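You operate a simulated robot arm through the tools that you are given. There is no shell and no other tool. Be economical: measure what you need, move in short steps, check, and stop when the job is done.

Carry out the task below with a simulated robot arm. There is one attempt and no reset: what you move stays moved.

Task
Put the yellow block on the top of the grey bench away on the top of the pine bench. Set the blue gauge arm to 90. Fetch the green tub and set it in the back part of the divided plywood tray. Put two of the white bottles from the top of the grey bench on the grey template. Put the curved block on the top of the chest lid away on the top of the packing table. Shut the middle counter drawer. Close the left counter drawer. Put one of the corner blocks from the top of the brown bench on the top of the sanding table. Do these in any order. Set down upright: white bottle. The blue gauge arm goes clockwise seen from above, to its stop.
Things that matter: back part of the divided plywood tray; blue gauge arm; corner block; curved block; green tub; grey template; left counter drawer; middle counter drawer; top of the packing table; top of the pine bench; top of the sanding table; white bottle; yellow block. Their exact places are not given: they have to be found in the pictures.

It is judged by the outcome, as a careful person would: the job done as asked, and still so three seconds after it is handed in. It fails if anything else is knocked over, pushed out of place, dropped, spilled or broken. Lids that push on must go on centred and level and be pressed home; caps that screw on are set level and turned clockwise until they are tight.

Robot
A 7-joint arm with a vacuum gripper on a trunk, on a base that drives. Base frame: it is fixed to the floor where the robot stands at the start and does not move with it; the origin is under the middle of the robot, x ahead of it, y to its left, z up; the surface under the hand at the start is at about z = 80. Units: cm, rad, N and s.
Its first joint turns from -2.897 to 2.897 rad. Places, roughly: back part of the divided plywood tray (23x14 cm) [176, -302, 80]; blue gauge arm [50, -10, 80]; corner block (5x5x3 cm) [110, -90, 80]; corner block (6x6x3 cm) [110, -70, 80]; curved block (18x6x5 cm) [120, 110, 50]; green tub (7x7x4 cm) [40, 20, 80]; grey template [75, 75, 75]; left counter drawer [180, -30, 70]; middle counter drawer [160, 10, 70]; top of the packing table [290, 120, 80]; top of the pine bench [-140, 300, 90]; top of the sanding table [380, -120, 90]; white bottle [50, 100, 75]; yellow block (10x7x3 cm) [80, 0, 80]. Payload 1.06 kg.
Tool frame: the origin (TCP) lies in the middle of the cups' lips, and z points out of the cups. The gripper has 1 cup of 2.4 cm across, covering 2.4 by 2.4 cm (tool x, y); the bellows give 0.8 cm. With the vacuum on, a cup seals on a smooth face that it is pressed against (1 to 4 N); it does not hold porous or soft things. The pull reaches 23 N.
Orientation is that of the tool frame in the base frame, as [roll, pitch, yaw] about the fixed x, y, z axes, in that order (R = Rz(yaw) Ry(pitch) Rx(roll)). With the cups facing straight down, the tool's x points along the base's -x, its y along +y and its z along -z.

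Tools
- The arm moves only by the tool drive_tool. Its argument "plan" is one flat list of numbers, 7 for each row, row after row: the shift along the tool's x, y, z in units of 100 mm (1.0 is 100 mm), then the turn, a rotation vector about the tool's x, y, z in units of 120 degrees (1.0 is 120 degrees), then the vacuum: 1 switches it on, 0 off. In form: [tx, ty, tz, wx, wy, wz, vacuum, tx, ty, tz, wx, wy, wz, vacuum, ...]. A call has 1 to 10 rows; each row is the pose to reach, as a shift and turn from the pose commanded when the call began, along the tool's axes at that moment. A call with a number of a shift or a turn outside -1 to 1 is refused whole. Rows are played at 5 a second. More than 5 cm and 0.15 rad between two rows, or a gripper value outside its range, and nothing of the call is played. A pose out of reach is approached as far as the arm can. The call stops where the force on the tool passes 40 N (or 10 N more than at its start, if that is more) or the arm is blocked; 0.2 s more then pass. The pull builds up within a second once a cup has sealed. Time passes only in rows, and 0.2 s behind the last, so rows that repeat a pose give it time. The reply holds the time, the measured pose of the TCP, the force on the tool along the base axes and the pull of the vacuum, in the units named above and with some noise, with the torque about the TCP (base axes, N m) and any sound that the robot's microphone picked up.
- Cameras (640 x 400 px; columns grow to the right, rows downward): "scene" is now at [17.74, 22.54, 146.84]; the picture's right is [0.19, -0.98, 0.00], its down [-0.74, -0.14, -0.66] and it looks along [0.65, 0.12, -0.75] (base axes); focal length 274 px, centre (320, 200). "wrist" rides on the gripper at [7.8, 1.9, -9.6] in the tool frame; the picture's right is [-0.24, 0.97, 0.00], its down [-0.71, -0.17, -0.69] and it looks along [-0.67, -0.16, 0.73] (tool axes); focal length 243 px, centre (320, 200).
- camera(camera): a new picture of that camera. No time passes.
- drive_base(legs): drives the robot by 1 to 6 legs, each [ahead, left, turn to the left] in cm, cm and rad, along the robot's own axes; the way and the turn of a leg run together, so that a leg with both is an arc; at most 150 cm and 3.142 rad a leg. The arm and the cameras ride along, it lands a little off, and it stops where it bumps. It gives what a move gives.
- head_to(pan, tilt): turns the head with the scene camera to pan (to the left, within 2.094 rad either way) and tilt (down, from -0.506 to 1.204), counted from straight ahead of the robot. It gives what a move gives.
- point_at(camera, pixels): for up to 12 pixels [column, row] of the newest picture of that camera ("zoom" is the newest enlarged one), the place [x, y, z] in the base frame of the surface seen there, good to about 0.3 cm. No time passes.
- zoom(camera, box): a new picture of the part [left, top, right, bottom] of that camera's present view, enlarged. No time passes.
- close_job(): hands the job in; it is judged then, once.

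Work in short steps. Measure before you move; look again where a grasp or a placing could have gone wrong, and mend it. You have 145 turns and 180 pictures in all, those below and enlarged ones among them. Switch the vacuum off and draw the arm clear of the work before you hand the job in, unless the task says otherwise; then end with one line.

The tools are called after ">>>" as name(argument=value, ...) on one line, values as JSON. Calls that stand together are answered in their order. drive_tool: Moves the arm, as the interface text tells. Its arguments: {"type":"object","properties":{"plan":{"type":"array","items":{"type":"number"}}},"required":["plan"]} The other tools are called the same way: drive_base (legs) drives the base; head_to (pan, tilt) turns the head that bears the scene camera; camera (camera) takes a picture; point_at (camera, pixels) gives the place of the surface under pixels of a picture; zoom (camera, box) takes an enlarged picture of a part of a camera's view; close_job () hands the job in.

At the start:

```text
time: 0.0
tcp_pos: [48.41, 33.7, 118.02]
ee_rot: [-3.14, -0.001, -3.141]
force: [-0.6, 0.2, 0.0]
ft_torque: [-0.03, -0.02, 0.02]
pull: 0.1
robot x, y, heading: [0.27, -0.28, 0.003]
head pan, tilt: [0.19, 0.85]
```

scene: 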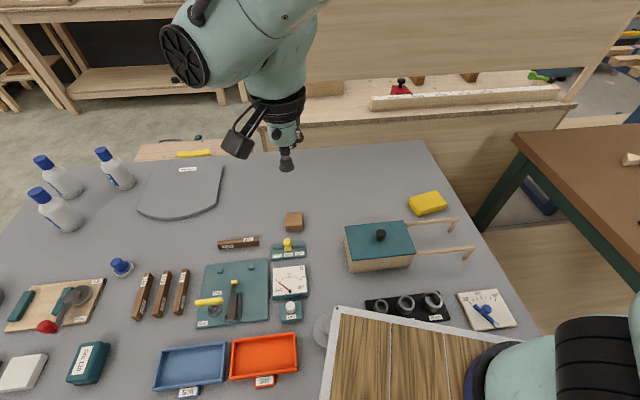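
wrist: 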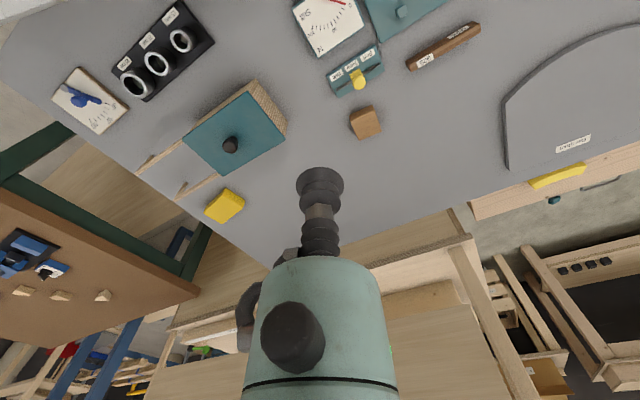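

The opening scene shows the yellow block at (428,203), the blue gauge at (485,312), bottles at left (57,180), (115,168), (55,210), and the template at (180,190). I measure these and zoom for detail.

>>> point_at(camera="scene", pixels=[[428, 198], [484, 312], [88, 362], [60, 180], [115, 168], [57, 212], [180, 195], [120, 265], [294, 218], [23, 372], [190, 365], [380, 240]])

>>> zoom(camera="scene", box=[320, 180, 640, 380])

>>> zoom(camera="scene", box=[0, 130, 320, 400])

```text
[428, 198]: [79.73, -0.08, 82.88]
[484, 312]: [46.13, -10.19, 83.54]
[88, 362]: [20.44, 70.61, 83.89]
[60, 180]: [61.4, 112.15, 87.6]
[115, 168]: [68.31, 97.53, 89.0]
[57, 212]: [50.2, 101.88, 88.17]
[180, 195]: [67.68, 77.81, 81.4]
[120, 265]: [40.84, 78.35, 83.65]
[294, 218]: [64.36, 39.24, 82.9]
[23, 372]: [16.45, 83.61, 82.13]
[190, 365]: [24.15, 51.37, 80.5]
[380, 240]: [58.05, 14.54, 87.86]
```

```text
2.00 times, centred on (480, 280) of scene
```

zoom: 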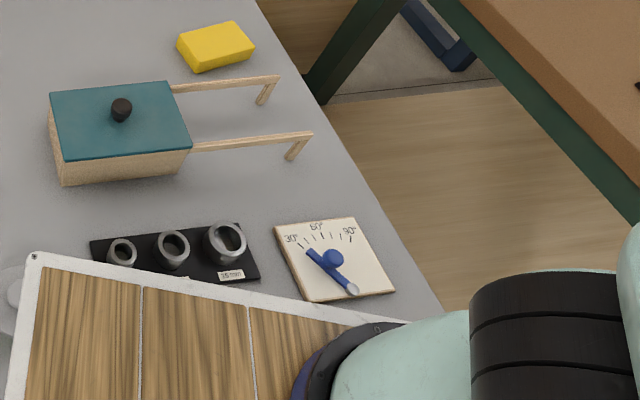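

```text
1.48 times, centred on (160, 265) of scene
```

zoom: 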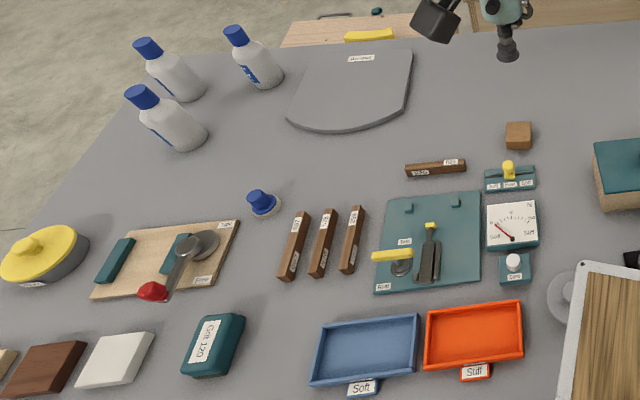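

The box with a teal lid and rails (380,240) may be hiding the tub. I look around with the head to get the whole room.

>>> head_to(pan=-0.6, tilt=0.5)

>>> camera(camera="scene")

>>> head_to(pan=0.3, tilt=0.3)

>>> camera(camera="scene")

>>> head_to(pan=1.5, tilt=0.4)

>>> camera(camera="scene")

>>> head_to(pan=-1.5, tilt=0.4)

>>> camera(camera="scene")

```text
time: 1.1
tcp_pos: [48.44, 33.61, 118.05]
ee_rot: [3.14, 0.0, -3.142]
force: [0.1, 0.8, 0.6]
ft_torque: [0.02, -0.02, 0.01]
pull: 0.1
robot x, y, heading: [0.04, -0.09, 0.0]
head pan, tilt: [-0.6, 0.499]
```

```text
175 pictures are left
```

scene: 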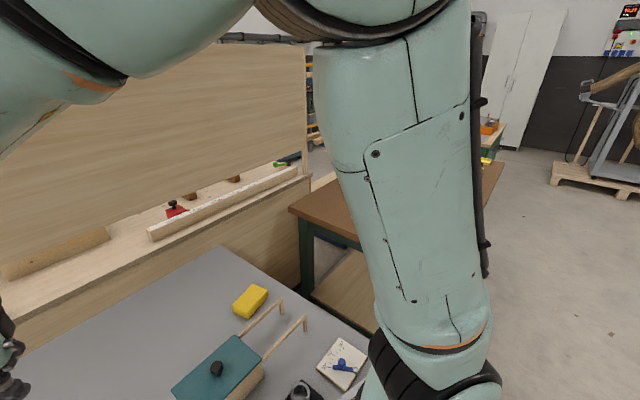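

```text
time: 2.3
tcp_pos: [48.41, 33.74, 117.9]
ee_rot: [-3.141, -0.003, 3.141]
force: [0.4, -0.3, -0.4]
ft_torque: [0.01, -0.01, 0.02]
pull: 0.3
robot x, y, heading: [-0.3, -0.36, -0.003]
head pan, tilt: [0.3, 0.3]
```

```text
174 pictures are left
```

scene: 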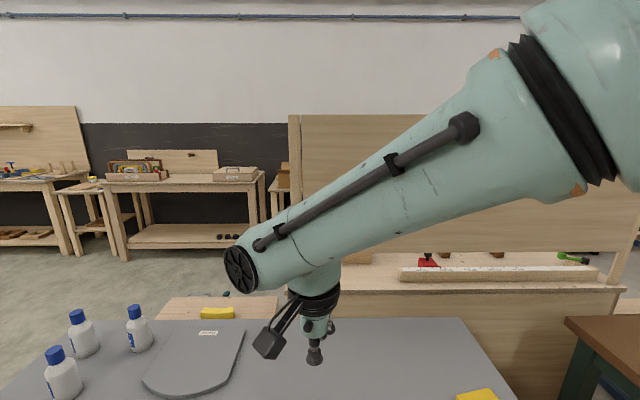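

```text
time: 3.7
tcp_pos: [48.46, 33.66, 117.92]
ee_rot: [3.141, -0.001, -3.141]
force: [0.1, 0.3, -1.1]
ft_torque: [-0.01, 0.01, -0.01]
pull: 0.1
robot x, y, heading: [-0.06, 0.58, 0.006]
head pan, tilt: [1.499, 0.4]
```

```text
173 pictures are left
```

scene: 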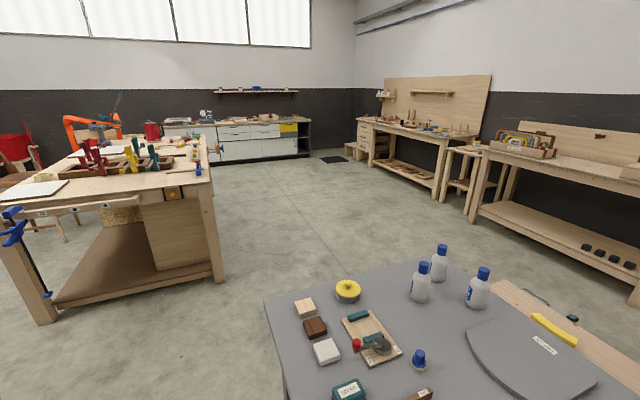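

```text
time: 6.3
tcp_pos: [48.35, 33.68, 117.89]
ee_rot: [3.141, 0.001, -3.141]
force: [-0.5, 0.2, -0.7]
ft_torque: [-0.01, 0.02, 0.02]
pull: 0.0
robot x, y, heading: [0.05, 0.0, -0.002]
head pan, tilt: [-1.499, 0.4]
```

```text
172 pictures are left
```

scene: 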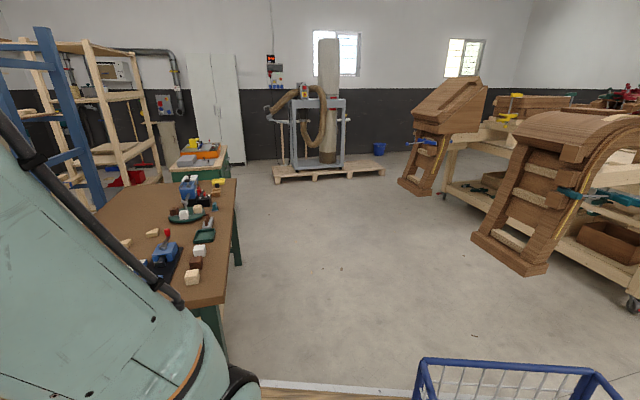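

Room is mapped roughly. Now I look down at the gauge and the robot's own front deck.

>>> head_to(pan=-0.3, tilt=1.2)

>>> camera(camera="scene")

>>> head_to(pan=1.2, tilt=1.2)

>>> camera(camera="scene")

>>> head_to(pan=-1.6, tilt=1.2)

>>> camera(camera="scene")

```text
time: 7.7
tcp_pos: [48.4, 33.69, 117.94]
ee_rot: [3.141, -0.001, 3.142]
force: [-0.7, 0.2, -0.7]
ft_torque: [0.01, -0.02, 0.0]
pull: 0.0
robot x, y, heading: [-0.18, -0.02, 0.002]
head pan, tilt: [-0.3, 1.201]
```

```text
171 pictures are left
```

scene: 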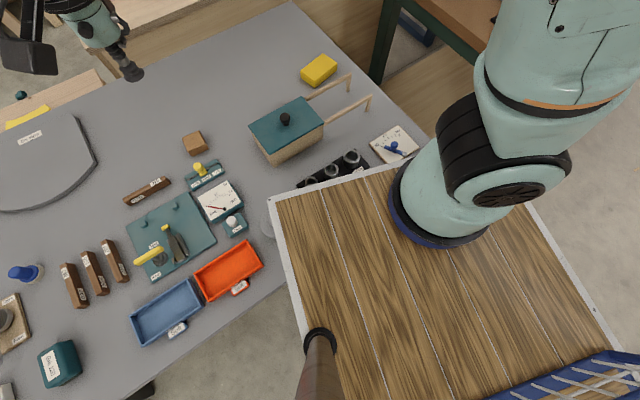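

```text
time: 9.3
tcp_pos: [48.47, 33.62, 117.91]
ee_rot: [3.141, 0.002, 3.141]
force: [-0.1, 0.0, -0.6]
ft_torque: [0.0, 0.03, 0.0]
pull: 0.1
robot x, y, heading: [-0.14, -0.16, -0.001]
head pan, tilt: [1.201, 1.201]
```

```text
170 pictures are left
```

scene: 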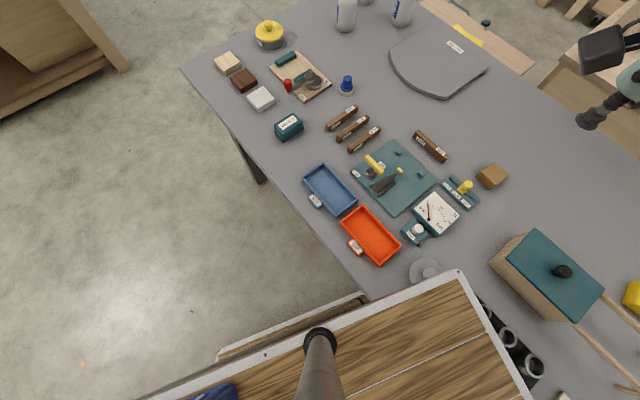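

```text
time: 11.8
tcp_pos: [48.35, 33.54, 117.95]
ee_rot: [-3.141, 0.002, -3.14]
force: [0.2, 0.1, 0.6]
ft_torque: [-0.03, 0.0, 0.0]
pull: 0.1
robot x, y, heading: [-0.07, -0.16, -0.003]
head pan, tilt: [-1.6, 1.201]
```

```text
169 pictures are left
```

scene: 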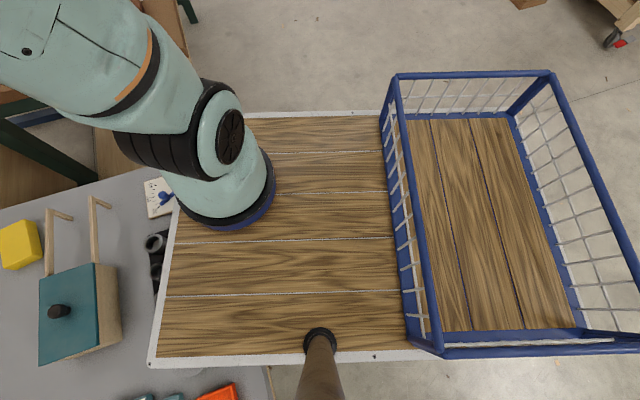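

I measure the deck, the arm mount and the basket floor: they give the robot's footprint and a carrying place.

>>> point_at(camera="scene", pixels=[[155, 360], [180, 210], [250, 235], [268, 195], [320, 300], [400, 345], [385, 115], [450, 200], [560, 320], [500, 120], [430, 90], [160, 195]])

>>> zoom(camera="scene", box=[0, 150, 200, 400])

```text
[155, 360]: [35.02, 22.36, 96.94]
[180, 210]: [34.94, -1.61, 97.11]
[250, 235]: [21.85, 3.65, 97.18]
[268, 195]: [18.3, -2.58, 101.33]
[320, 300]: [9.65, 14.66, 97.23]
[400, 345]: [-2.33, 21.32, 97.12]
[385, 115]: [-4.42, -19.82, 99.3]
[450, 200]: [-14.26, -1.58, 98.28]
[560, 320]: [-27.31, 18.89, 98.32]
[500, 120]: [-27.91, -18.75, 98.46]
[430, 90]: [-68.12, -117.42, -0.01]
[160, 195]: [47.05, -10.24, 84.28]
```

```text
1.60 times, centred on (100, 275) of scene
```

zoom: 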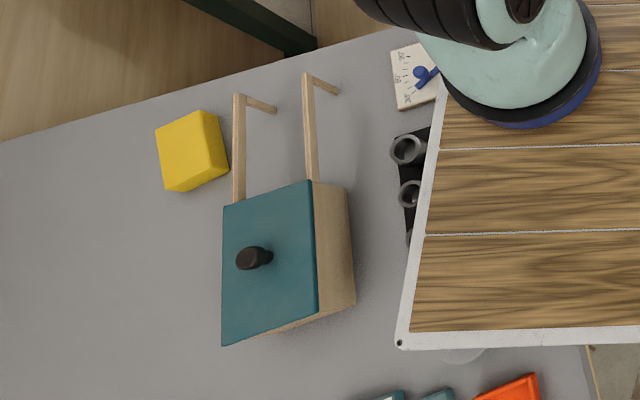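

The deck lies 17 cm above the bench and the arm mount is near (26,-6), so the gauge is too near; I back off 25 cm and look at it again.

>>> drive_base(legs=[[-25, 0, 0]])

>>> head_to(pan=-0.2, tilt=0.9)

>>> camera(camera="scene")

>>> camera(camera="wrist")

```text
time: 13.6
tcp_pos: [24.22, 33.68, 117.86]
ee_rot: [3.141, 0.0, -3.141]
force: [0.9, -0.6, 1.0]
ft_torque: [0.05, 0.0, -0.01]
pull: 0.1
robot x, y, heading: [-23.96, 0.37, 0.002]
head pan, tilt: [-1.6, 1.201]
```

```text
time: 15.1
tcp_pos: [24.28, 33.61, 117.92]
ee_rot: [-3.141, 0.001, -3.141]
force: [0.1, 0.5, 0.2]
ft_torque: [0.04, -0.01, -0.03]
pull: 0.0
robot x, y, heading: [-23.99, 0.24, -0.0]
head pan, tilt: [-0.201, 0.901]
```

```text
167 pictures are left
```

scene: 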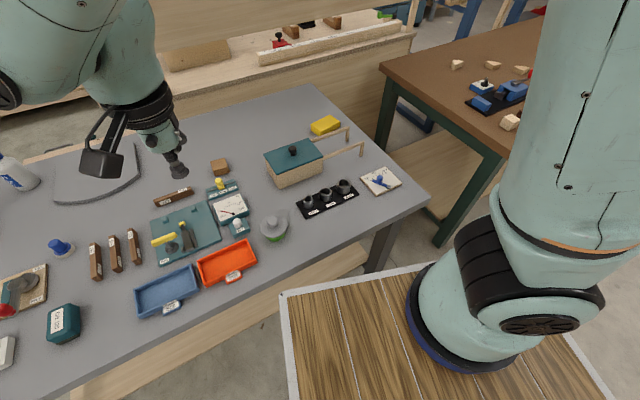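

```text
166 pictures are left
```

wrist: 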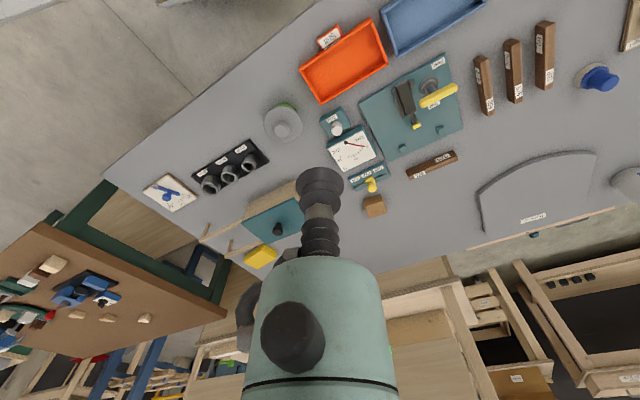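

A round item with a green rim at (274,228) may be the green tub. I zoom on it and on the gauge.

>>> zoom(camera="scene", box=[240, 150, 420, 260])

>>> point_at(camera="zoom", pixels=[[120, 265], [120, 250], [120, 290], [490, 100], [500, 115], [475, 80], [515, 130], [520, 80], [470, 90], [305, 60], [120, 320], [505, 105]])

>>> zoom(camera="wrist", box=[130, 90, 310, 220])

```text
3.56 times, centred on (330, 205) of scene
```

zoom: 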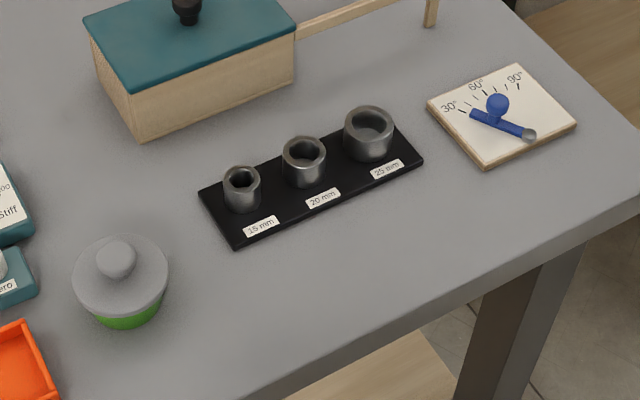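

```text
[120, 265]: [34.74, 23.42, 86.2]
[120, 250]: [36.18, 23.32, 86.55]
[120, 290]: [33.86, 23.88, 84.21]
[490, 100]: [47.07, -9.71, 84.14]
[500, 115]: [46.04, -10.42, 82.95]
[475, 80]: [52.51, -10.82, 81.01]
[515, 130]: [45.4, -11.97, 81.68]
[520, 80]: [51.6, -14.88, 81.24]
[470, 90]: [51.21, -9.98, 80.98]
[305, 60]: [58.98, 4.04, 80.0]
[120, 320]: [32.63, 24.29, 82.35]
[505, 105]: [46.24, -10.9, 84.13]
```

```text
3.08 times, centred on (220, 155) of wrist
```

zoom: 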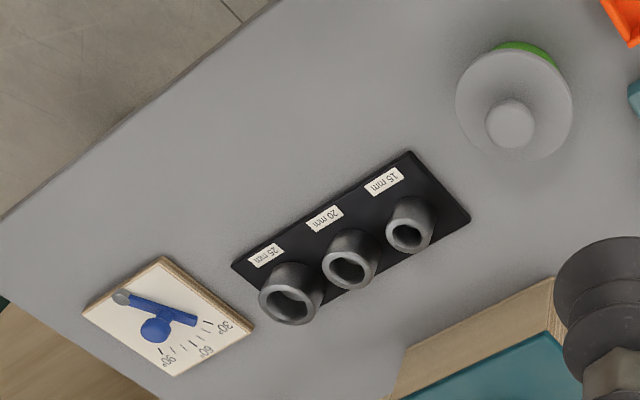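

The green tub wears a grey knobbed lid near (35,23.5). For the gauge I zoom tight to find its pivot and marks.

>>> zoom(camera="scene", box=[355, 160, 411, 200])

```text
10.00 times, centred on (383, 180) of scene
```

zoom: 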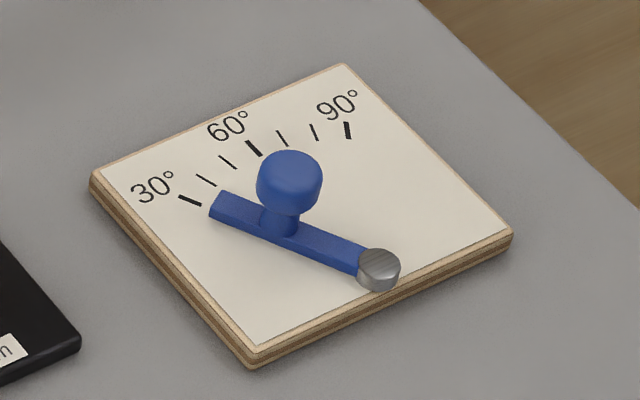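

>>> point_at(camera="zoom", pixels=[[378, 260], [218, 205], [290, 168], [190, 200], [253, 148], [347, 130], [340, 245], [280, 230]])

```text
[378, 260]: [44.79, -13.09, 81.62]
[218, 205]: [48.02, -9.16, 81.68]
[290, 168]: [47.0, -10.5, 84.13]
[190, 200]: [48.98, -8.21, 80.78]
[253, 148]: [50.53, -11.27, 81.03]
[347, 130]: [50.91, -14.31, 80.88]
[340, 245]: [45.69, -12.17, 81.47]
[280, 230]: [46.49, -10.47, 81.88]
```

Pivot ≈ (44.7,-13.1), knob ≈ (46.7,-10.8), current angle is at the 30 mark; a 60° clockwise push brings it to 90. I carry the tool high to a point beside the knob.

>>> drive_tool(plan=[-0.2, -0.43, 0, 0, 0, 0, 0, -0.41, -0.85, 0, 0, 0, 0, 0])

>>> drive_tool(plan=[-0.2, -0.43, 0, 0, 0, 0, 0, -0.41, -0.85, 0, 0, 0, 0, 0])

>>> drive_tool(plan=[-0.2, -0.43, 0, 0, 0, 0, 0, -0.41, -0.85, 0, 0, 0, 0, 0])

>>> drive_tool(plan=[-0.2, -0.43, 0, 0, 0, 0, 0, -0.41, -0.85, 0, 0, 0, 0, 0])

>>> drive_tool(plan=[-0.2, -0.43, 0, 0, 0, 0, 0, -0.41, -0.85, 0, 0, 0, 0, 0])

>>> drive_tool(plan=[0, 0, 0.5, 0, 0, 0, 0, 0, 0, 1, 0, 0, 0, 0])

>>> drive_tool(plan=[0, 0, 0.5, 0, 0, 0, 0, 0, 0, 1, 0, 0, 0, 0])

>>> camera(camera="scene")

>>> camera(camera="wrist")

```text
time: 15.7
tcp_pos: [28.33, 25.12, 118.22]
ee_rot: [-3.141, 0.001, -3.141]
force: [0.1, -1.2, -0.6]
ft_torque: [-0.02, 0.02, -0.04]
pull: 0.0
robot x, y, heading: [-24.24, 0.18, 0.0]
head pan, tilt: [-0.201, 0.901]
```

```text
time: 16.3
tcp_pos: [32.64, 16.66, 118.0]
ee_rot: [-3.141, -0.001, -3.138]
force: [0.0, 0.1, 0.1]
ft_torque: [-0.01, -0.01, 0.02]
pull: 0.0
robot x, y, heading: [-24.38, 0.22, 0.001]
head pan, tilt: [-0.201, 0.901]
```

```text
time: 16.9
tcp_pos: [36.52, 8.55, 117.98]
ee_rot: [-3.141, 0.0, -3.141]
force: [0.7, 1.3, 0.1]
ft_torque: [0.02, 0.0, -0.02]
pull: 0.2
robot x, y, heading: [-23.74, 0.06, 0.003]
head pan, tilt: [-0.201, 0.901]
```

```text
time: 17.5
tcp_pos: [40.42, -0.25, 117.98]
ee_rot: [-3.141, 0.001, -3.14]
force: [-0.2, 0.9, 0.3]
ft_torque: [0.0, -0.01, 0.01]
pull: 0.1
robot x, y, heading: [-24.08, 0.54, 0.001]
head pan, tilt: [-0.201, 0.901]
```

```text
time: 18.1
tcp_pos: [44.57, -9.06, 118.1]
ee_rot: [-3.141, 0.002, -3.139]
force: [-0.7, 1.4, 0.0]
ft_torque: [-0.01, 0.02, 0.02]
pull: 0.1
robot x, y, heading: [-24.07, -0.14, -0.001]
head pan, tilt: [-0.201, 0.901]
```

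```text
time: 18.7
tcp_pos: [44.33, -8.86, 108.05]
ee_rot: [3.141, -0.002, -3.141]
force: [0.2, 0.3, -0.2]
ft_torque: [-0.01, -0.01, -0.01]
pull: 0.1
robot x, y, heading: [-24.2, 0.11, 0.001]
head pan, tilt: [-0.201, 0.901]
```

```text
time: 19.3
tcp_pos: [44.44, -8.97, 98.01]
ee_rot: [3.142, 0.002, 3.142]
force: [0.5, -0.4, 0.1]
ft_torque: [-0.01, -0.02, 0.0]
pull: 0.1
robot x, y, heading: [-24.19, 0.3, 0.002]
head pan, tilt: [-0.201, 0.901]
```

```text
162 pictures are left
```

scene: 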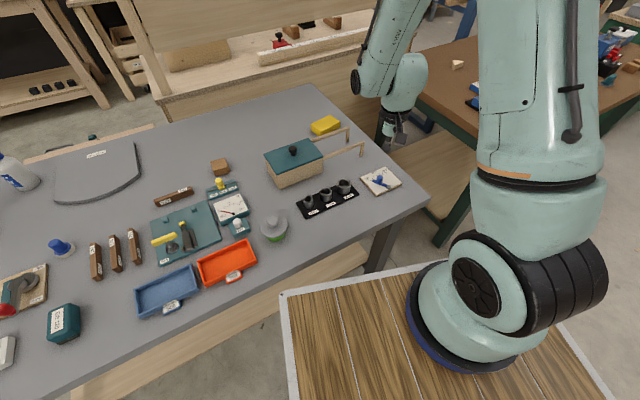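

```text
161 pictures are left
```

wrist: 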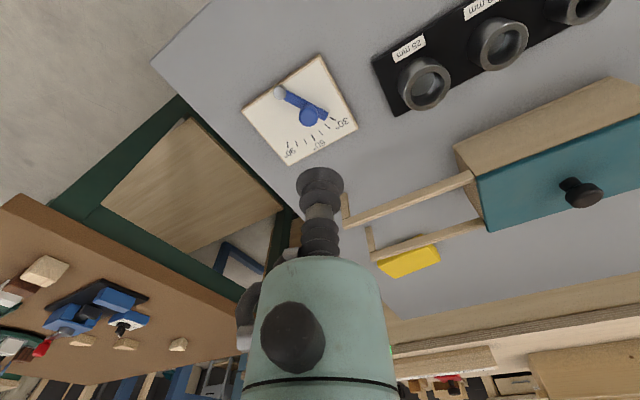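

Tool is above the start point (44.5,-9.0,98). I descend to z≈82.3 beside the knob.

>>> drive_tool(plan=[0, 0, 0.5, 0, 0, 0, 0, 0, 0, 1, 0, 0, 0, 0])

>>> drive_tool(plan=[0, 0, 0.3, 0, 0, 0, 0, 0, 0, 0.57, 0, 0, 0, 0])

>>> zoom(camera="scene", box=[350, 140, 430, 200])

>>> zoom(camera="wrist", box=[240, 80, 400, 240])

```text
time: 19.9
tcp_pos: [44.41, -9.04, 88.01]
ee_rot: [3.141, 0.002, 3.14]
force: [0.2, -0.6, -0.7]
ft_torque: [0.02, 0.02, 0.0]
pull: 0.0
robot x, y, heading: [-24.13, 0.06, 0.003]
head pan, tilt: [-0.201, 0.901]
```

```text
time: 20.5
tcp_pos: [44.63, -8.77, 82.49]
ee_rot: [-3.141, 0.001, 3.141]
force: [-0.7, -0.9, -0.3]
ft_torque: [0.0, 0.02, 0.01]
pull: 0.0
robot x, y, heading: [-23.73, 0.35, 0.002]
head pan, tilt: [-0.201, 0.901]
```

```text
6.67 times, centred on (390, 170) of scene
```

zoom: 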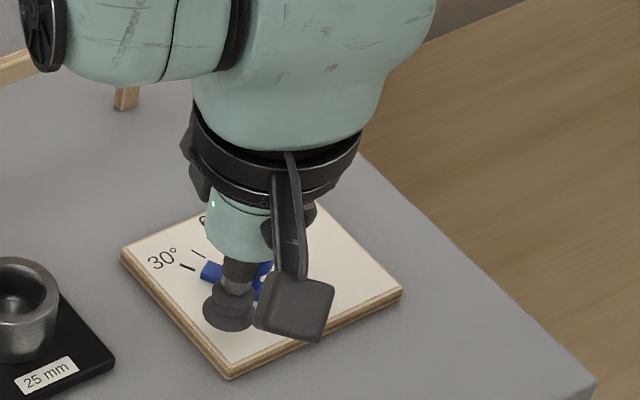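

```text
2.50 times, centred on (320, 160) of wrist
```

zoom: 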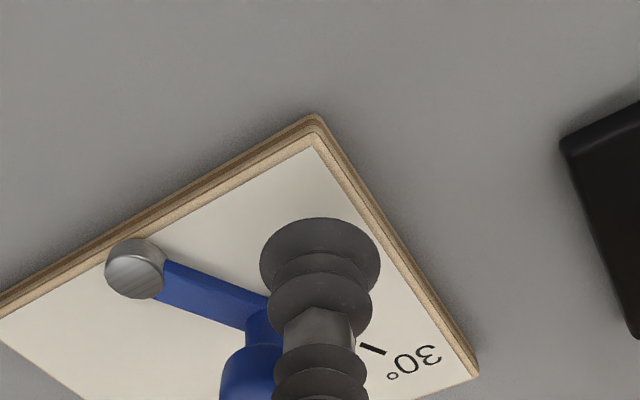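

Cup is beside the knob on its counter-clockwise side. I sweep along the arc to the 90 stop.

>>> drive_tool(plan=[-0.07, -0.05, 0, 0, 0, 0, 0, -0.16, -0.074, 0, 0, 0, 0, 0, -0.243, -0.12, 0, 0, 0, 0, 0, -0.31, -0.19, 0, 0, 0, 0, 0, -0.358, -0.27, 0, 0, 0, 0, 0])

>>> zoom(camera="wrist", box=[220, 60, 420, 260])

```text
time: 21.7
tcp_pos: [48.23, -11.44, 82.29]
ee_rot: [3.14, 0.001, -3.141]
force: [1.2, 0.5, -0.8]
ft_torque: [-0.02, -0.01, -0.01]
pull: 0.2
robot x, y, heading: [-24.11, -0.03, 0.001]
head pan, tilt: [-0.201, 0.901]
```

```text
2.00 times, centred on (320, 160) of wrist
```

zoom: 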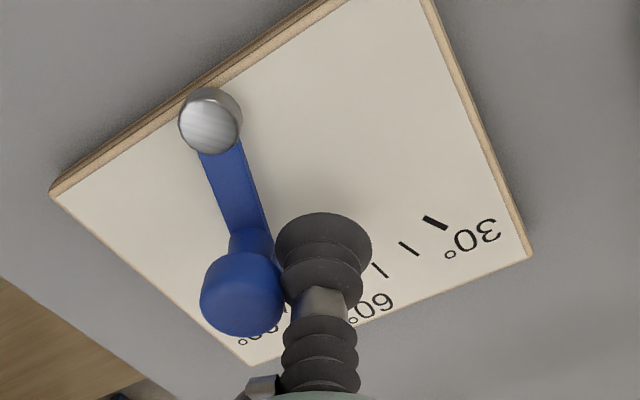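

It moved with no stop felt yet (force small). I push on a little in small steps.

>>> drive_tool(plan=[-0.008, -0.03, 0, 0, 0, 0, 0, -0.012, -0.06, 0, 0, 0, 0, 0, -0.012, -0.08, 0, 0, 0, 0, 0])

>>> zoom(camera="wrist", box=[220, 60, 420, 260])

```text
time: 22.5
tcp_pos: [48.46, -12.26, 82.25]
ee_rot: [3.141, 0.0, -3.141]
force: [-0.2, 0.2, -0.6]
ft_torque: [0.02, 0.02, -0.05]
pull: 0.1
robot x, y, heading: [-24.18, -0.19, 0.001]
head pan, tilt: [-0.201, 0.901]
```

```text
2.00 times, centred on (320, 160) of wrist
```

zoom: 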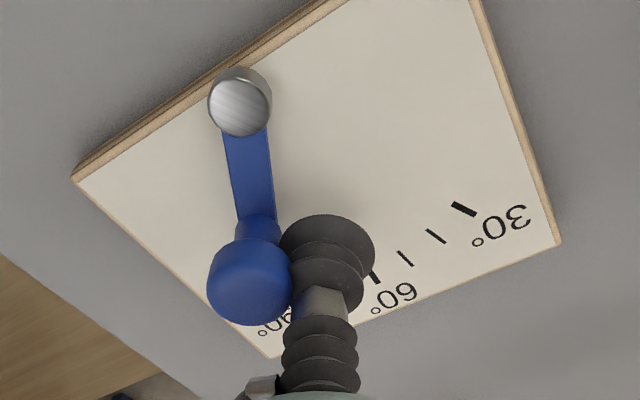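

Still free; I push a bit more.

>>> drive_tool(plan=[0, -0.03, 0, 0, 0, 0, 0, 0, -0.06, 0, 0, 0, 0, 0, 0.005, -0.09, 0, 0, 0, 0, 0])

>>> zoom(camera="wrist", box=[220, 60, 420, 260])

```text
time: 23.3
tcp_pos: [48.71, -12.71, 82.26]
ee_rot: [3.141, 0.0, -3.137]
force: [0.9, 39.7, 1.3]
ft_torque: [-0.59, 0.04, -0.13]
pull: 0.1
robot x, y, heading: [-24.25, -0.03, 0.003]
head pan, tilt: [-0.201, 0.901]
```

```text
2.00 times, centred on (320, 160) of wrist
```

zoom: 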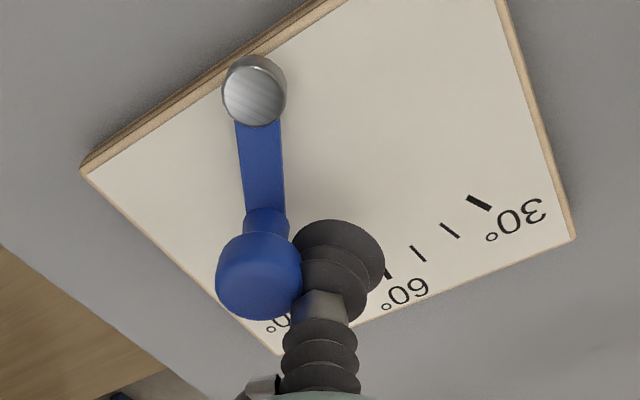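

Stop reached (39.7 N). I back off, rise, and check the gauge and the yellow block.

>>> drive_tool(plan=[0.05, 0.15, 0, 0, 0, 0, 0, 0.05, 0.15, -0.4, 0, 0, 0, 0, 0.05, 0.15, -0.8, 0, 0, 0, 0])

>>> drive_tool(plan=[-0.15, 0.25, -0.4, 0, 0, 0, 0, -0.4, 0.5, -0.7, 0, 0, 0, 0, -0.8, 0.6, -0.7, 0, 0, 0, 0])

>>> drive_tool(plan=[-0.4, 0, 0, 0, 0, 0, 0, -0.8, 0, 0, 0, 0, 0, 0])

>>> camera(camera="wrist")

>>> zoom(camera="scene", box=[240, 80, 460, 220])

```text
time: 23.8
tcp_pos: [47.92, -12.17, 82.9]
ee_rot: [-3.139, -0.008, 3.138]
force: [11.7, -4.3, -50.9]
ft_torque: [0.41, 0.1, 0.28]
pull: 0.0
robot x, y, heading: [-24.07, 0.1, -0.001]
head pan, tilt: [-0.201, 0.901]
stopped in row 2: the force on the tool passed its limit at 119 N (the readings are from after the stop); the commanded pose is now the measured one
```

```text
time: 24.1
tcp_pos: [47.74, -12.23, 82.94]
ee_rot: [-3.136, -0.014, 3.139]
force: [14.0, -3.9, -54.8]
ft_torque: [0.43, 0.14, 0.26]
pull: 0.1
robot x, y, heading: [-24.04, 0.27, 0.006]
head pan, tilt: [-0.201, 0.901]
stopped in row 1: the force on the tool passed its limit at 107 N (the readings are from after the stop); the commanded pose is now the measured one
```

```text
time: 24.7
tcp_pos: [55.97, -11.91, 83.11]
ee_rot: [-3.136, -0.007, 3.136]
force: [0.1, -0.5, 0.2]
ft_torque: [0.0, 0.0, -0.04]
pull: 0.0
robot x, y, heading: [-23.99, -0.07, 0.0]
head pan, tilt: [-0.201, 0.901]
```

```text
155 pictures are left
```

wrist: 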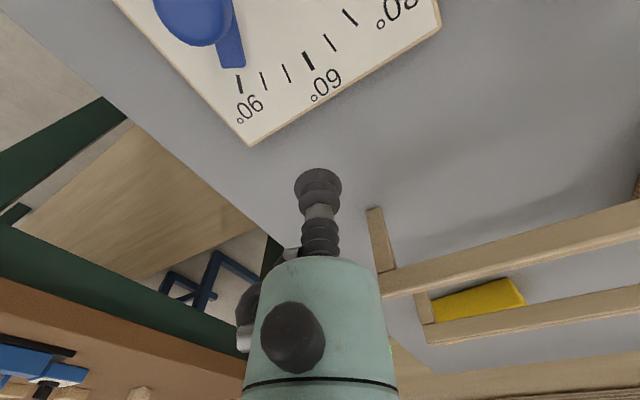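

```text
2.86 times, centred on (350, 150) of scene
```

zoom: 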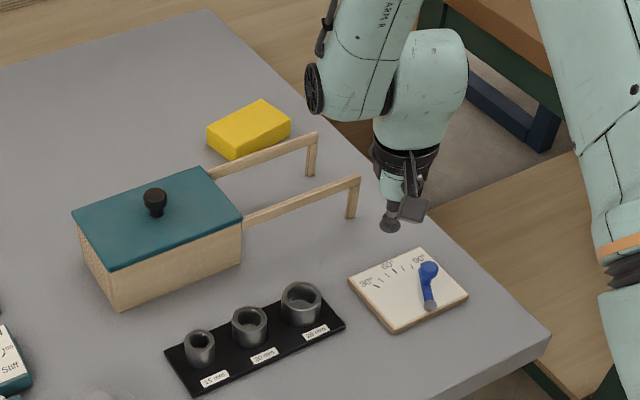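

The cup rib had caught under the knob; it's free now. I raise slowly and re-measure the gauge to see nothing shifted.

>>> drive_tool(plan=[0, 0, -0.2, 0, 0, 0, 0, 0, 0, -0.5, 0, 0, 0, 0, 0, 0, -0.9, 0, 0, 0, 0])

>>> zoom(camera="scene", box=[355, 160, 411, 200])

>>> point_at(camera="zoom", pixels=[[340, 65], [95, 180], [255, 358], [508, 238]])

```text
time: 25.5
tcp_pos: [55.9, -11.95, 92.0]
ee_rot: [-3.137, -0.011, 3.139]
force: [0.0, -0.6, -0.1]
ft_torque: [-0.02, 0.03, 0.0]
pull: 0.2
robot x, y, heading: [-24.11, 0.18, -0.003]
head pan, tilt: [-0.201, 0.901]
```

```text
10.00 times, centred on (383, 180) of scene
```

zoom: 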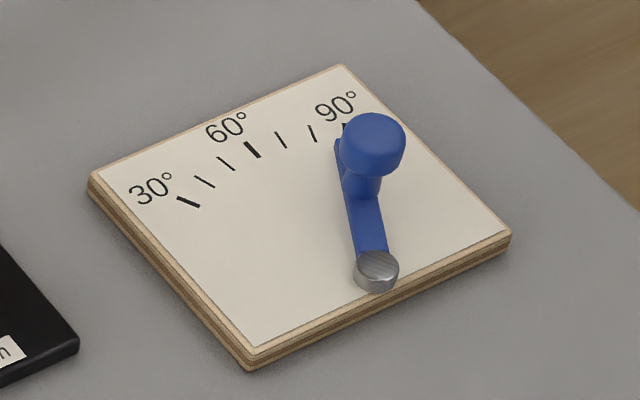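

```text
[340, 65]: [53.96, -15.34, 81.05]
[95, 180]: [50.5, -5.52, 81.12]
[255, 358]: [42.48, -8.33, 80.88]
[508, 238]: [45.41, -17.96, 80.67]
```

Gauge points at 90 and the plate hasn't moved. Now I measure the yellow block's top corners.

>>> zoom(camera="scene", box=[300, 105, 356, 145])

>>> point_at(camera="zoom", pixels=[[120, 190], [250, 120], [400, 190], [220, 260], [250, 190]])

>>> point_at(camera="scene", pixels=[[415, 320], [460, 370], [530, 355], [300, 152], [292, 180]])

```text
10.00 times, centred on (328, 125) of scene
```

zoom: 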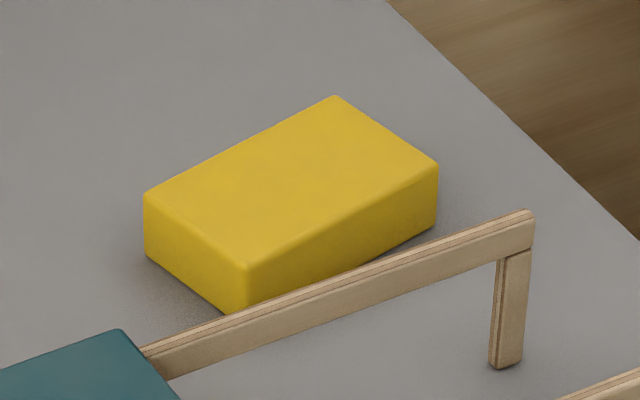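

```text
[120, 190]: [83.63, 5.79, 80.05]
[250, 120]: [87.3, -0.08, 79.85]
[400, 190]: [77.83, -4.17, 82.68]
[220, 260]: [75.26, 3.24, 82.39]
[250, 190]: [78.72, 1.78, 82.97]
```

```text
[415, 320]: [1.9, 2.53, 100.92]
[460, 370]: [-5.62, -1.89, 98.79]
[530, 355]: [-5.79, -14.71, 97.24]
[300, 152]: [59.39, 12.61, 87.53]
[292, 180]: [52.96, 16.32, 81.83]
```

Block top centre ≈ (79.2,0.1,83). I move above it, staying over the rails.

>>> drive_tool(plan=[-0.38, 0.2, -0.2, 0, 0, 0, 0, -0.777, 0.4, -0.4, 0, 0, 0, 0])

>>> drive_tool(plan=[-0.38, 0.2, 0, 0, 0, 0, 0, -0.777, 0.4, 0, 0, 0, 0, 0])

>>> drive_tool(plan=[-0.38, 0.2, 0, 0, 0, 0, 0, -0.777, 0.4, 0.3, 0, 0, 0, 0])

>>> camera(camera="wrist")

>>> zoom(camera="scene", box=[240, 40, 440, 180])

```text
time: 26.1
tcp_pos: [63.94, -7.93, 95.94]
ee_rot: [-3.137, -0.009, 3.138]
force: [0.4, -0.8, -0.1]
ft_torque: [0.05, -0.01, 0.01]
pull: 0.2
robot x, y, heading: [-23.9, 0.1, -0.005]
head pan, tilt: [-0.201, 0.901]
```

```text
time: 26.7
tcp_pos: [71.45, -4.01, 96.09]
ee_rot: [-3.136, -0.008, 3.136]
force: [0.0, 0.0, 1.0]
ft_torque: [0.01, -0.01, 0.03]
pull: 0.1
robot x, y, heading: [-23.88, -0.15, -0.003]
head pan, tilt: [-0.201, 0.901]
```

```text
refused: row 2 steps farther than a row can; nothing moved
```

```text
151 pictures are left
```

wrist: 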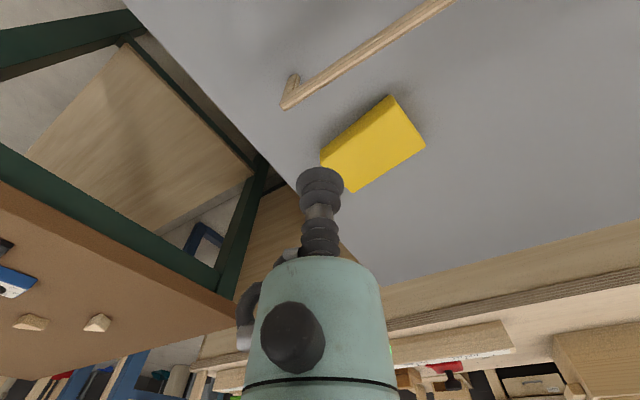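

```text
2.86 times, centred on (340, 110) of scene
```

zoom: 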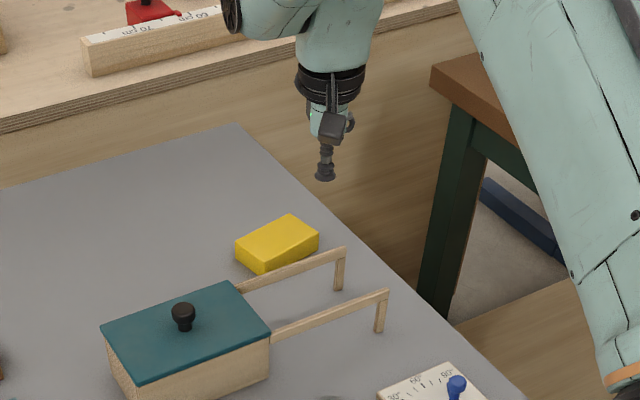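

I complete the sideways move, descend to 2 cm above, then press with vacuum on.

>>> drive_tool(plan=[-0.39, 0.2, 0, 0, 0, 0, 0, -0.775, 0.41, 0, 0, 0, 0, 0, -0.775, 0.41, 0.5, 0, 0, 0, 0, -0.775, 0.41, 0.98, 0, 0, 0, 0])

>>> drive_tool(plan=[0, 0, 0.2, 0, 0, 0, 1, 0, 0, 0.3, 0, 0, 0, 1, 0, 0, 0.35, 0, 0, 0, 1, 0, 0, 0.37, 0, 0, 0, 1, 0, 0, 0.37, 0, 0, 0, 1, 0, 0, 0.37, 0, 0, 0, 1])

```text
time: 27.7
tcp_pos: [79.22, -0.05, 86.1]
ee_rot: [-3.137, -0.01, 3.138]
force: [-0.2, 0.8, 0.2]
ft_torque: [0.01, 0.03, -0.04]
pull: 0.0
robot x, y, heading: [-24.36, -0.08, -0.002]
head pan, tilt: [-0.201, 0.901]
```

```text
time: 29.1
tcp_pos: [79.03, -0.07, 82.38]
ee_rot: [-3.135, -0.009, 3.139]
force: [4.3, 6.2, 17.8]
ft_torque: [-0.01, -0.07, 0.02]
pull: 23.1
robot x, y, heading: [-24.22, -0.21, -0.002]
head pan, tilt: [-0.201, 0.901]
```

Sealed (pull 23 N). I lift clear.

>>> drive_tool(plan=[0, 0, -0.3, 0, 0, 0, 1, 0, 0, -0.6, 0, 0, 0, 1, 0, 0, -1, 0, 0, 0, 1])

>>> drive_tool(plan=[0, 0, -0.4, 0, 0, 0, 1, 0, 0, -0.8, 0, 0, 0, 1, 0, 0, -1, 0, 0, 0, 1])

>>> drive_tool(plan=[0, 0, -0.4, 0, 0, 0, 1, 0, 0, -0.8, 0, 0, 0, 1, 0, 0, -1, 0, 0, 0, 1])

>>> head_to(pan=2.0, tilt=0.3)

>>> camera(camera="scene")

```text
time: 29.9
tcp_pos: [79.17, -0.17, 91.96]
ee_rot: [-3.136, -0.011, 3.136]
force: [-0.2, 0.1, -1.7]
ft_torque: [-0.01, 0.03, 0.04]
pull: 22.8
robot x, y, heading: [-23.91, -0.01, 0.002]
head pan, tilt: [-0.201, 0.901]
```

```text
time: 30.7
tcp_pos: [79.43, 0.19, 102.45]
ee_rot: [-3.137, -0.01, 3.136]
force: [-0.7, 0.0, -2.3]
ft_torque: [-0.03, 0.02, -0.05]
pull: 22.8
robot x, y, heading: [-23.83, -0.05, 0.001]
head pan, tilt: [-0.201, 0.901]
```

```text
time: 31.5
tcp_pos: [79.34, -0.04, 112.61]
ee_rot: [-3.136, -0.011, 3.135]
force: [0.1, 0.3, -2.2]
ft_torque: [-0.02, 0.01, 0.02]
pull: 23.3
robot x, y, heading: [-24.31, 0.04, -0.003]
head pan, tilt: [-0.201, 0.901]
```

```text
time: 33.5
tcp_pos: [79.16, 0.05, 112.67]
ee_rot: [-3.136, -0.009, 3.137]
force: [0.0, 0.0, -1.3]
ft_torque: [0.03, -0.01, -0.02]
pull: 22.9
robot x, y, heading: [-23.88, 0.3, -0.0]
head pan, tilt: [2.0, 0.3]
```

```text
149 pictures are left
```

scene: 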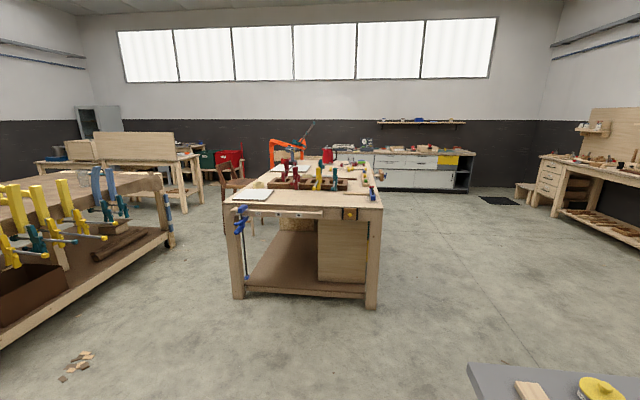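

>>> zoom(camera="scene", box=[220, 130, 400, 310])

>>> point_at(camera="scene", pixels=[[228, 203], [380, 208], [250, 196], [330, 200], [360, 170], [276, 168], [240, 295], [372, 305], [590, 390], [165, 245]])

```text
2.22 times, centred on (310, 220) of scene
```

zoom: 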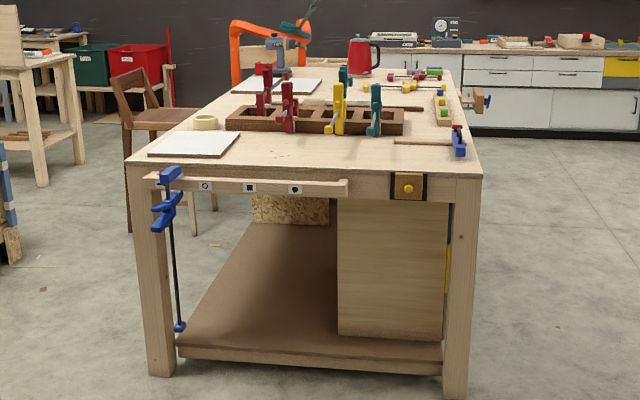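

```text
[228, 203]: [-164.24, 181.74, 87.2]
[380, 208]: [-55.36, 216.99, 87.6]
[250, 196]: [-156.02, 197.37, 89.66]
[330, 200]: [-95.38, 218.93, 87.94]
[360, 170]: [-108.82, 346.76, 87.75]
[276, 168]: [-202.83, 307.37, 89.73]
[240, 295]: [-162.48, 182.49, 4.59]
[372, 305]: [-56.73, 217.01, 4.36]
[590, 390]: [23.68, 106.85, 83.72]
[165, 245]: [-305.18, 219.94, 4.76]
```

Bench front edge runs (-164,182)→(-55,217), free area near (-97,218), z 88. I back off, turn to face it, and approach with the block held at z≈112.

>>> drive_base(legs=[[-30, 0, 0], [0, 0, 1.88], [90, -25.6, 0]])

>>> head_to(pan=0.0, tilt=0.6)

>>> camera(camera="scene")

```text
time: 44.4
tcp_pos: [-79.36, 192.15, 112.69]
ee_rot: [-3.136, -0.009, -1.311]
force: [0.1, -0.2, -1.5]
ft_torque: [-0.03, -0.02, -0.05]
pull: 22.1
robot x, y, heading: [-52.26, 92.2, 1.833]
head pan, tilt: [2.0, 0.3]
```

```text
time: 46.3
tcp_pos: [-79.33, 192.09, 112.8]
ee_rot: [-3.137, -0.007, -1.309]
force: [0.1, -0.7, -0.8]
ft_torque: [-0.02, 0.02, -0.02]
pull: 22.8
robot x, y, heading: [-52.45, 92.42, 1.831]
head pan, tilt: [0.0, 0.6]
```

```text
147 pictures are left
```

scene: 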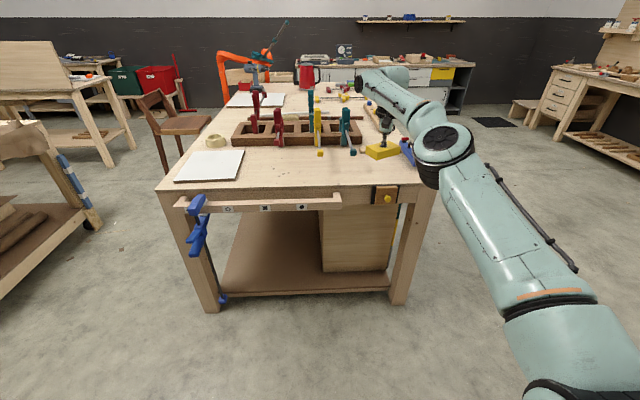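

Free area at about (300,172). I measure it and neighbours.

>>> point_at(camera="scene", pixels=[[310, 172], [345, 172], [380, 175], [340, 155], [290, 155], [245, 170], [310, 188], [405, 185], [395, 150]])

>>> zoom(camera="scene", box=[220, 90, 440, 220])

```text
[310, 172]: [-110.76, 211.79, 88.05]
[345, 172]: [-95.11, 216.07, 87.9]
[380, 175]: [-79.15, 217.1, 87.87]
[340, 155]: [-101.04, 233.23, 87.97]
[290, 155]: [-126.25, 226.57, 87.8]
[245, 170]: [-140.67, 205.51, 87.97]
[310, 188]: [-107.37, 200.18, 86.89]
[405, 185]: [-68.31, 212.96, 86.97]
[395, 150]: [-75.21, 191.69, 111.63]
```

```text
2.91 times, centred on (330, 155) of scene
```

zoom: 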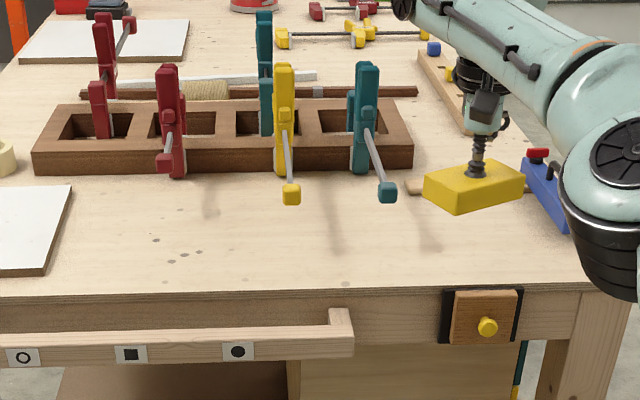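

Target (-98,214) is clear of the clamp handles. I shift the base by 26 ahead and 12.4 left to bring the block above it.

>>> drive_base(legs=[[26, 12.4, 0]])

>>> camera(camera="wrist")

>>> camera(camera="scene")

```text
time: 48.3
tcp_pos: [-97.01, 214.74, 112.68]
ee_rot: [-3.137, -0.009, -1.315]
force: [-0.4, -0.6, -2.2]
ft_torque: [0.01, -0.03, 0.0]
pull: 22.8
robot x, y, heading: [-70.61, 114.62, 1.834]
head pan, tilt: [0.0, 0.6]
```

```text
145 pictures are left
```

wrist: 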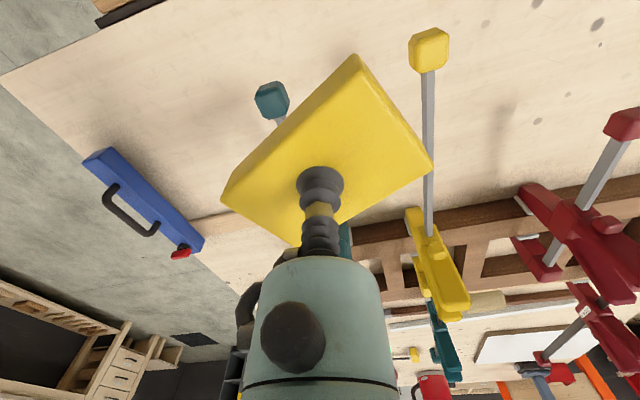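

```text
144 pictures are left
```

scene: 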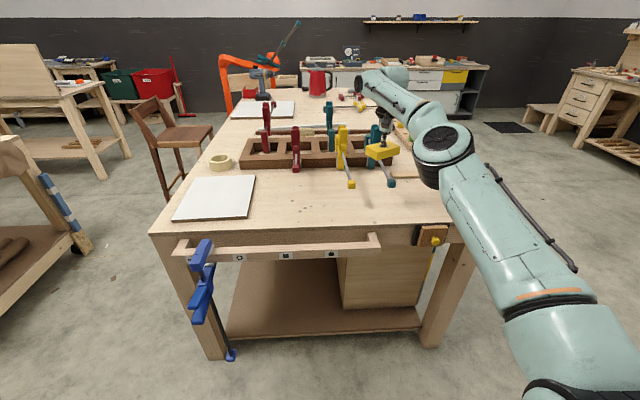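

Checking clamp handle tips (430,50) and (272,100) in the wrist view against the landing spot.

>>> point_at(camera="wrist", pixels=[[430, 50], [272, 100], [480, 100], [355, 60], [425, 165], [228, 195], [130, 60], [250, 60], [440, 20]])

>>> point_at(camera="scene", pixels=[[351, 184], [391, 182], [340, 210], [280, 205], [310, 215]])

```text
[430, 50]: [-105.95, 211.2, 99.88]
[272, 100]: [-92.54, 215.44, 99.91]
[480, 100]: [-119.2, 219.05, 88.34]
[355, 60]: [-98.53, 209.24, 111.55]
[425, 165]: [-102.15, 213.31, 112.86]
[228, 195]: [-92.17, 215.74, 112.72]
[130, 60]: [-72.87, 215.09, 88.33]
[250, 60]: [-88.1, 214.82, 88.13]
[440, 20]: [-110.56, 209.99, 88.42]
```

```text
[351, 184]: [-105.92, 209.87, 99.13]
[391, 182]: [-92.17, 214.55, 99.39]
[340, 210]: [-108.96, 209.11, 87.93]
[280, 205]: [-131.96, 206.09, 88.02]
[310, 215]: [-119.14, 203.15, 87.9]
```

The handles overhang at z≈99.5 just there, so I choose the clear spot (-121,207) instead; first check the red clamp's handle.

>>> point_at(camera="scene", pixels=[[296, 167], [297, 160], [255, 180], [250, 217], [268, 128], [300, 190]])

>>> zoom(camera="scene", box=[200, 110, 440, 260])

```text
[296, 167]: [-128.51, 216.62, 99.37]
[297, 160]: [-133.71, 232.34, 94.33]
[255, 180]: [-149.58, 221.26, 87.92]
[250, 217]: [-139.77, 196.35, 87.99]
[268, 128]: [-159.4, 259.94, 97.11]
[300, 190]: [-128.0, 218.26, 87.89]
```

```text
2.67 times, centred on (320, 185) of scene
```

zoom: 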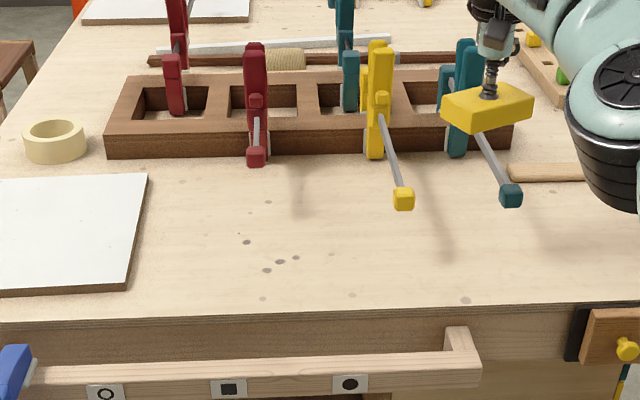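

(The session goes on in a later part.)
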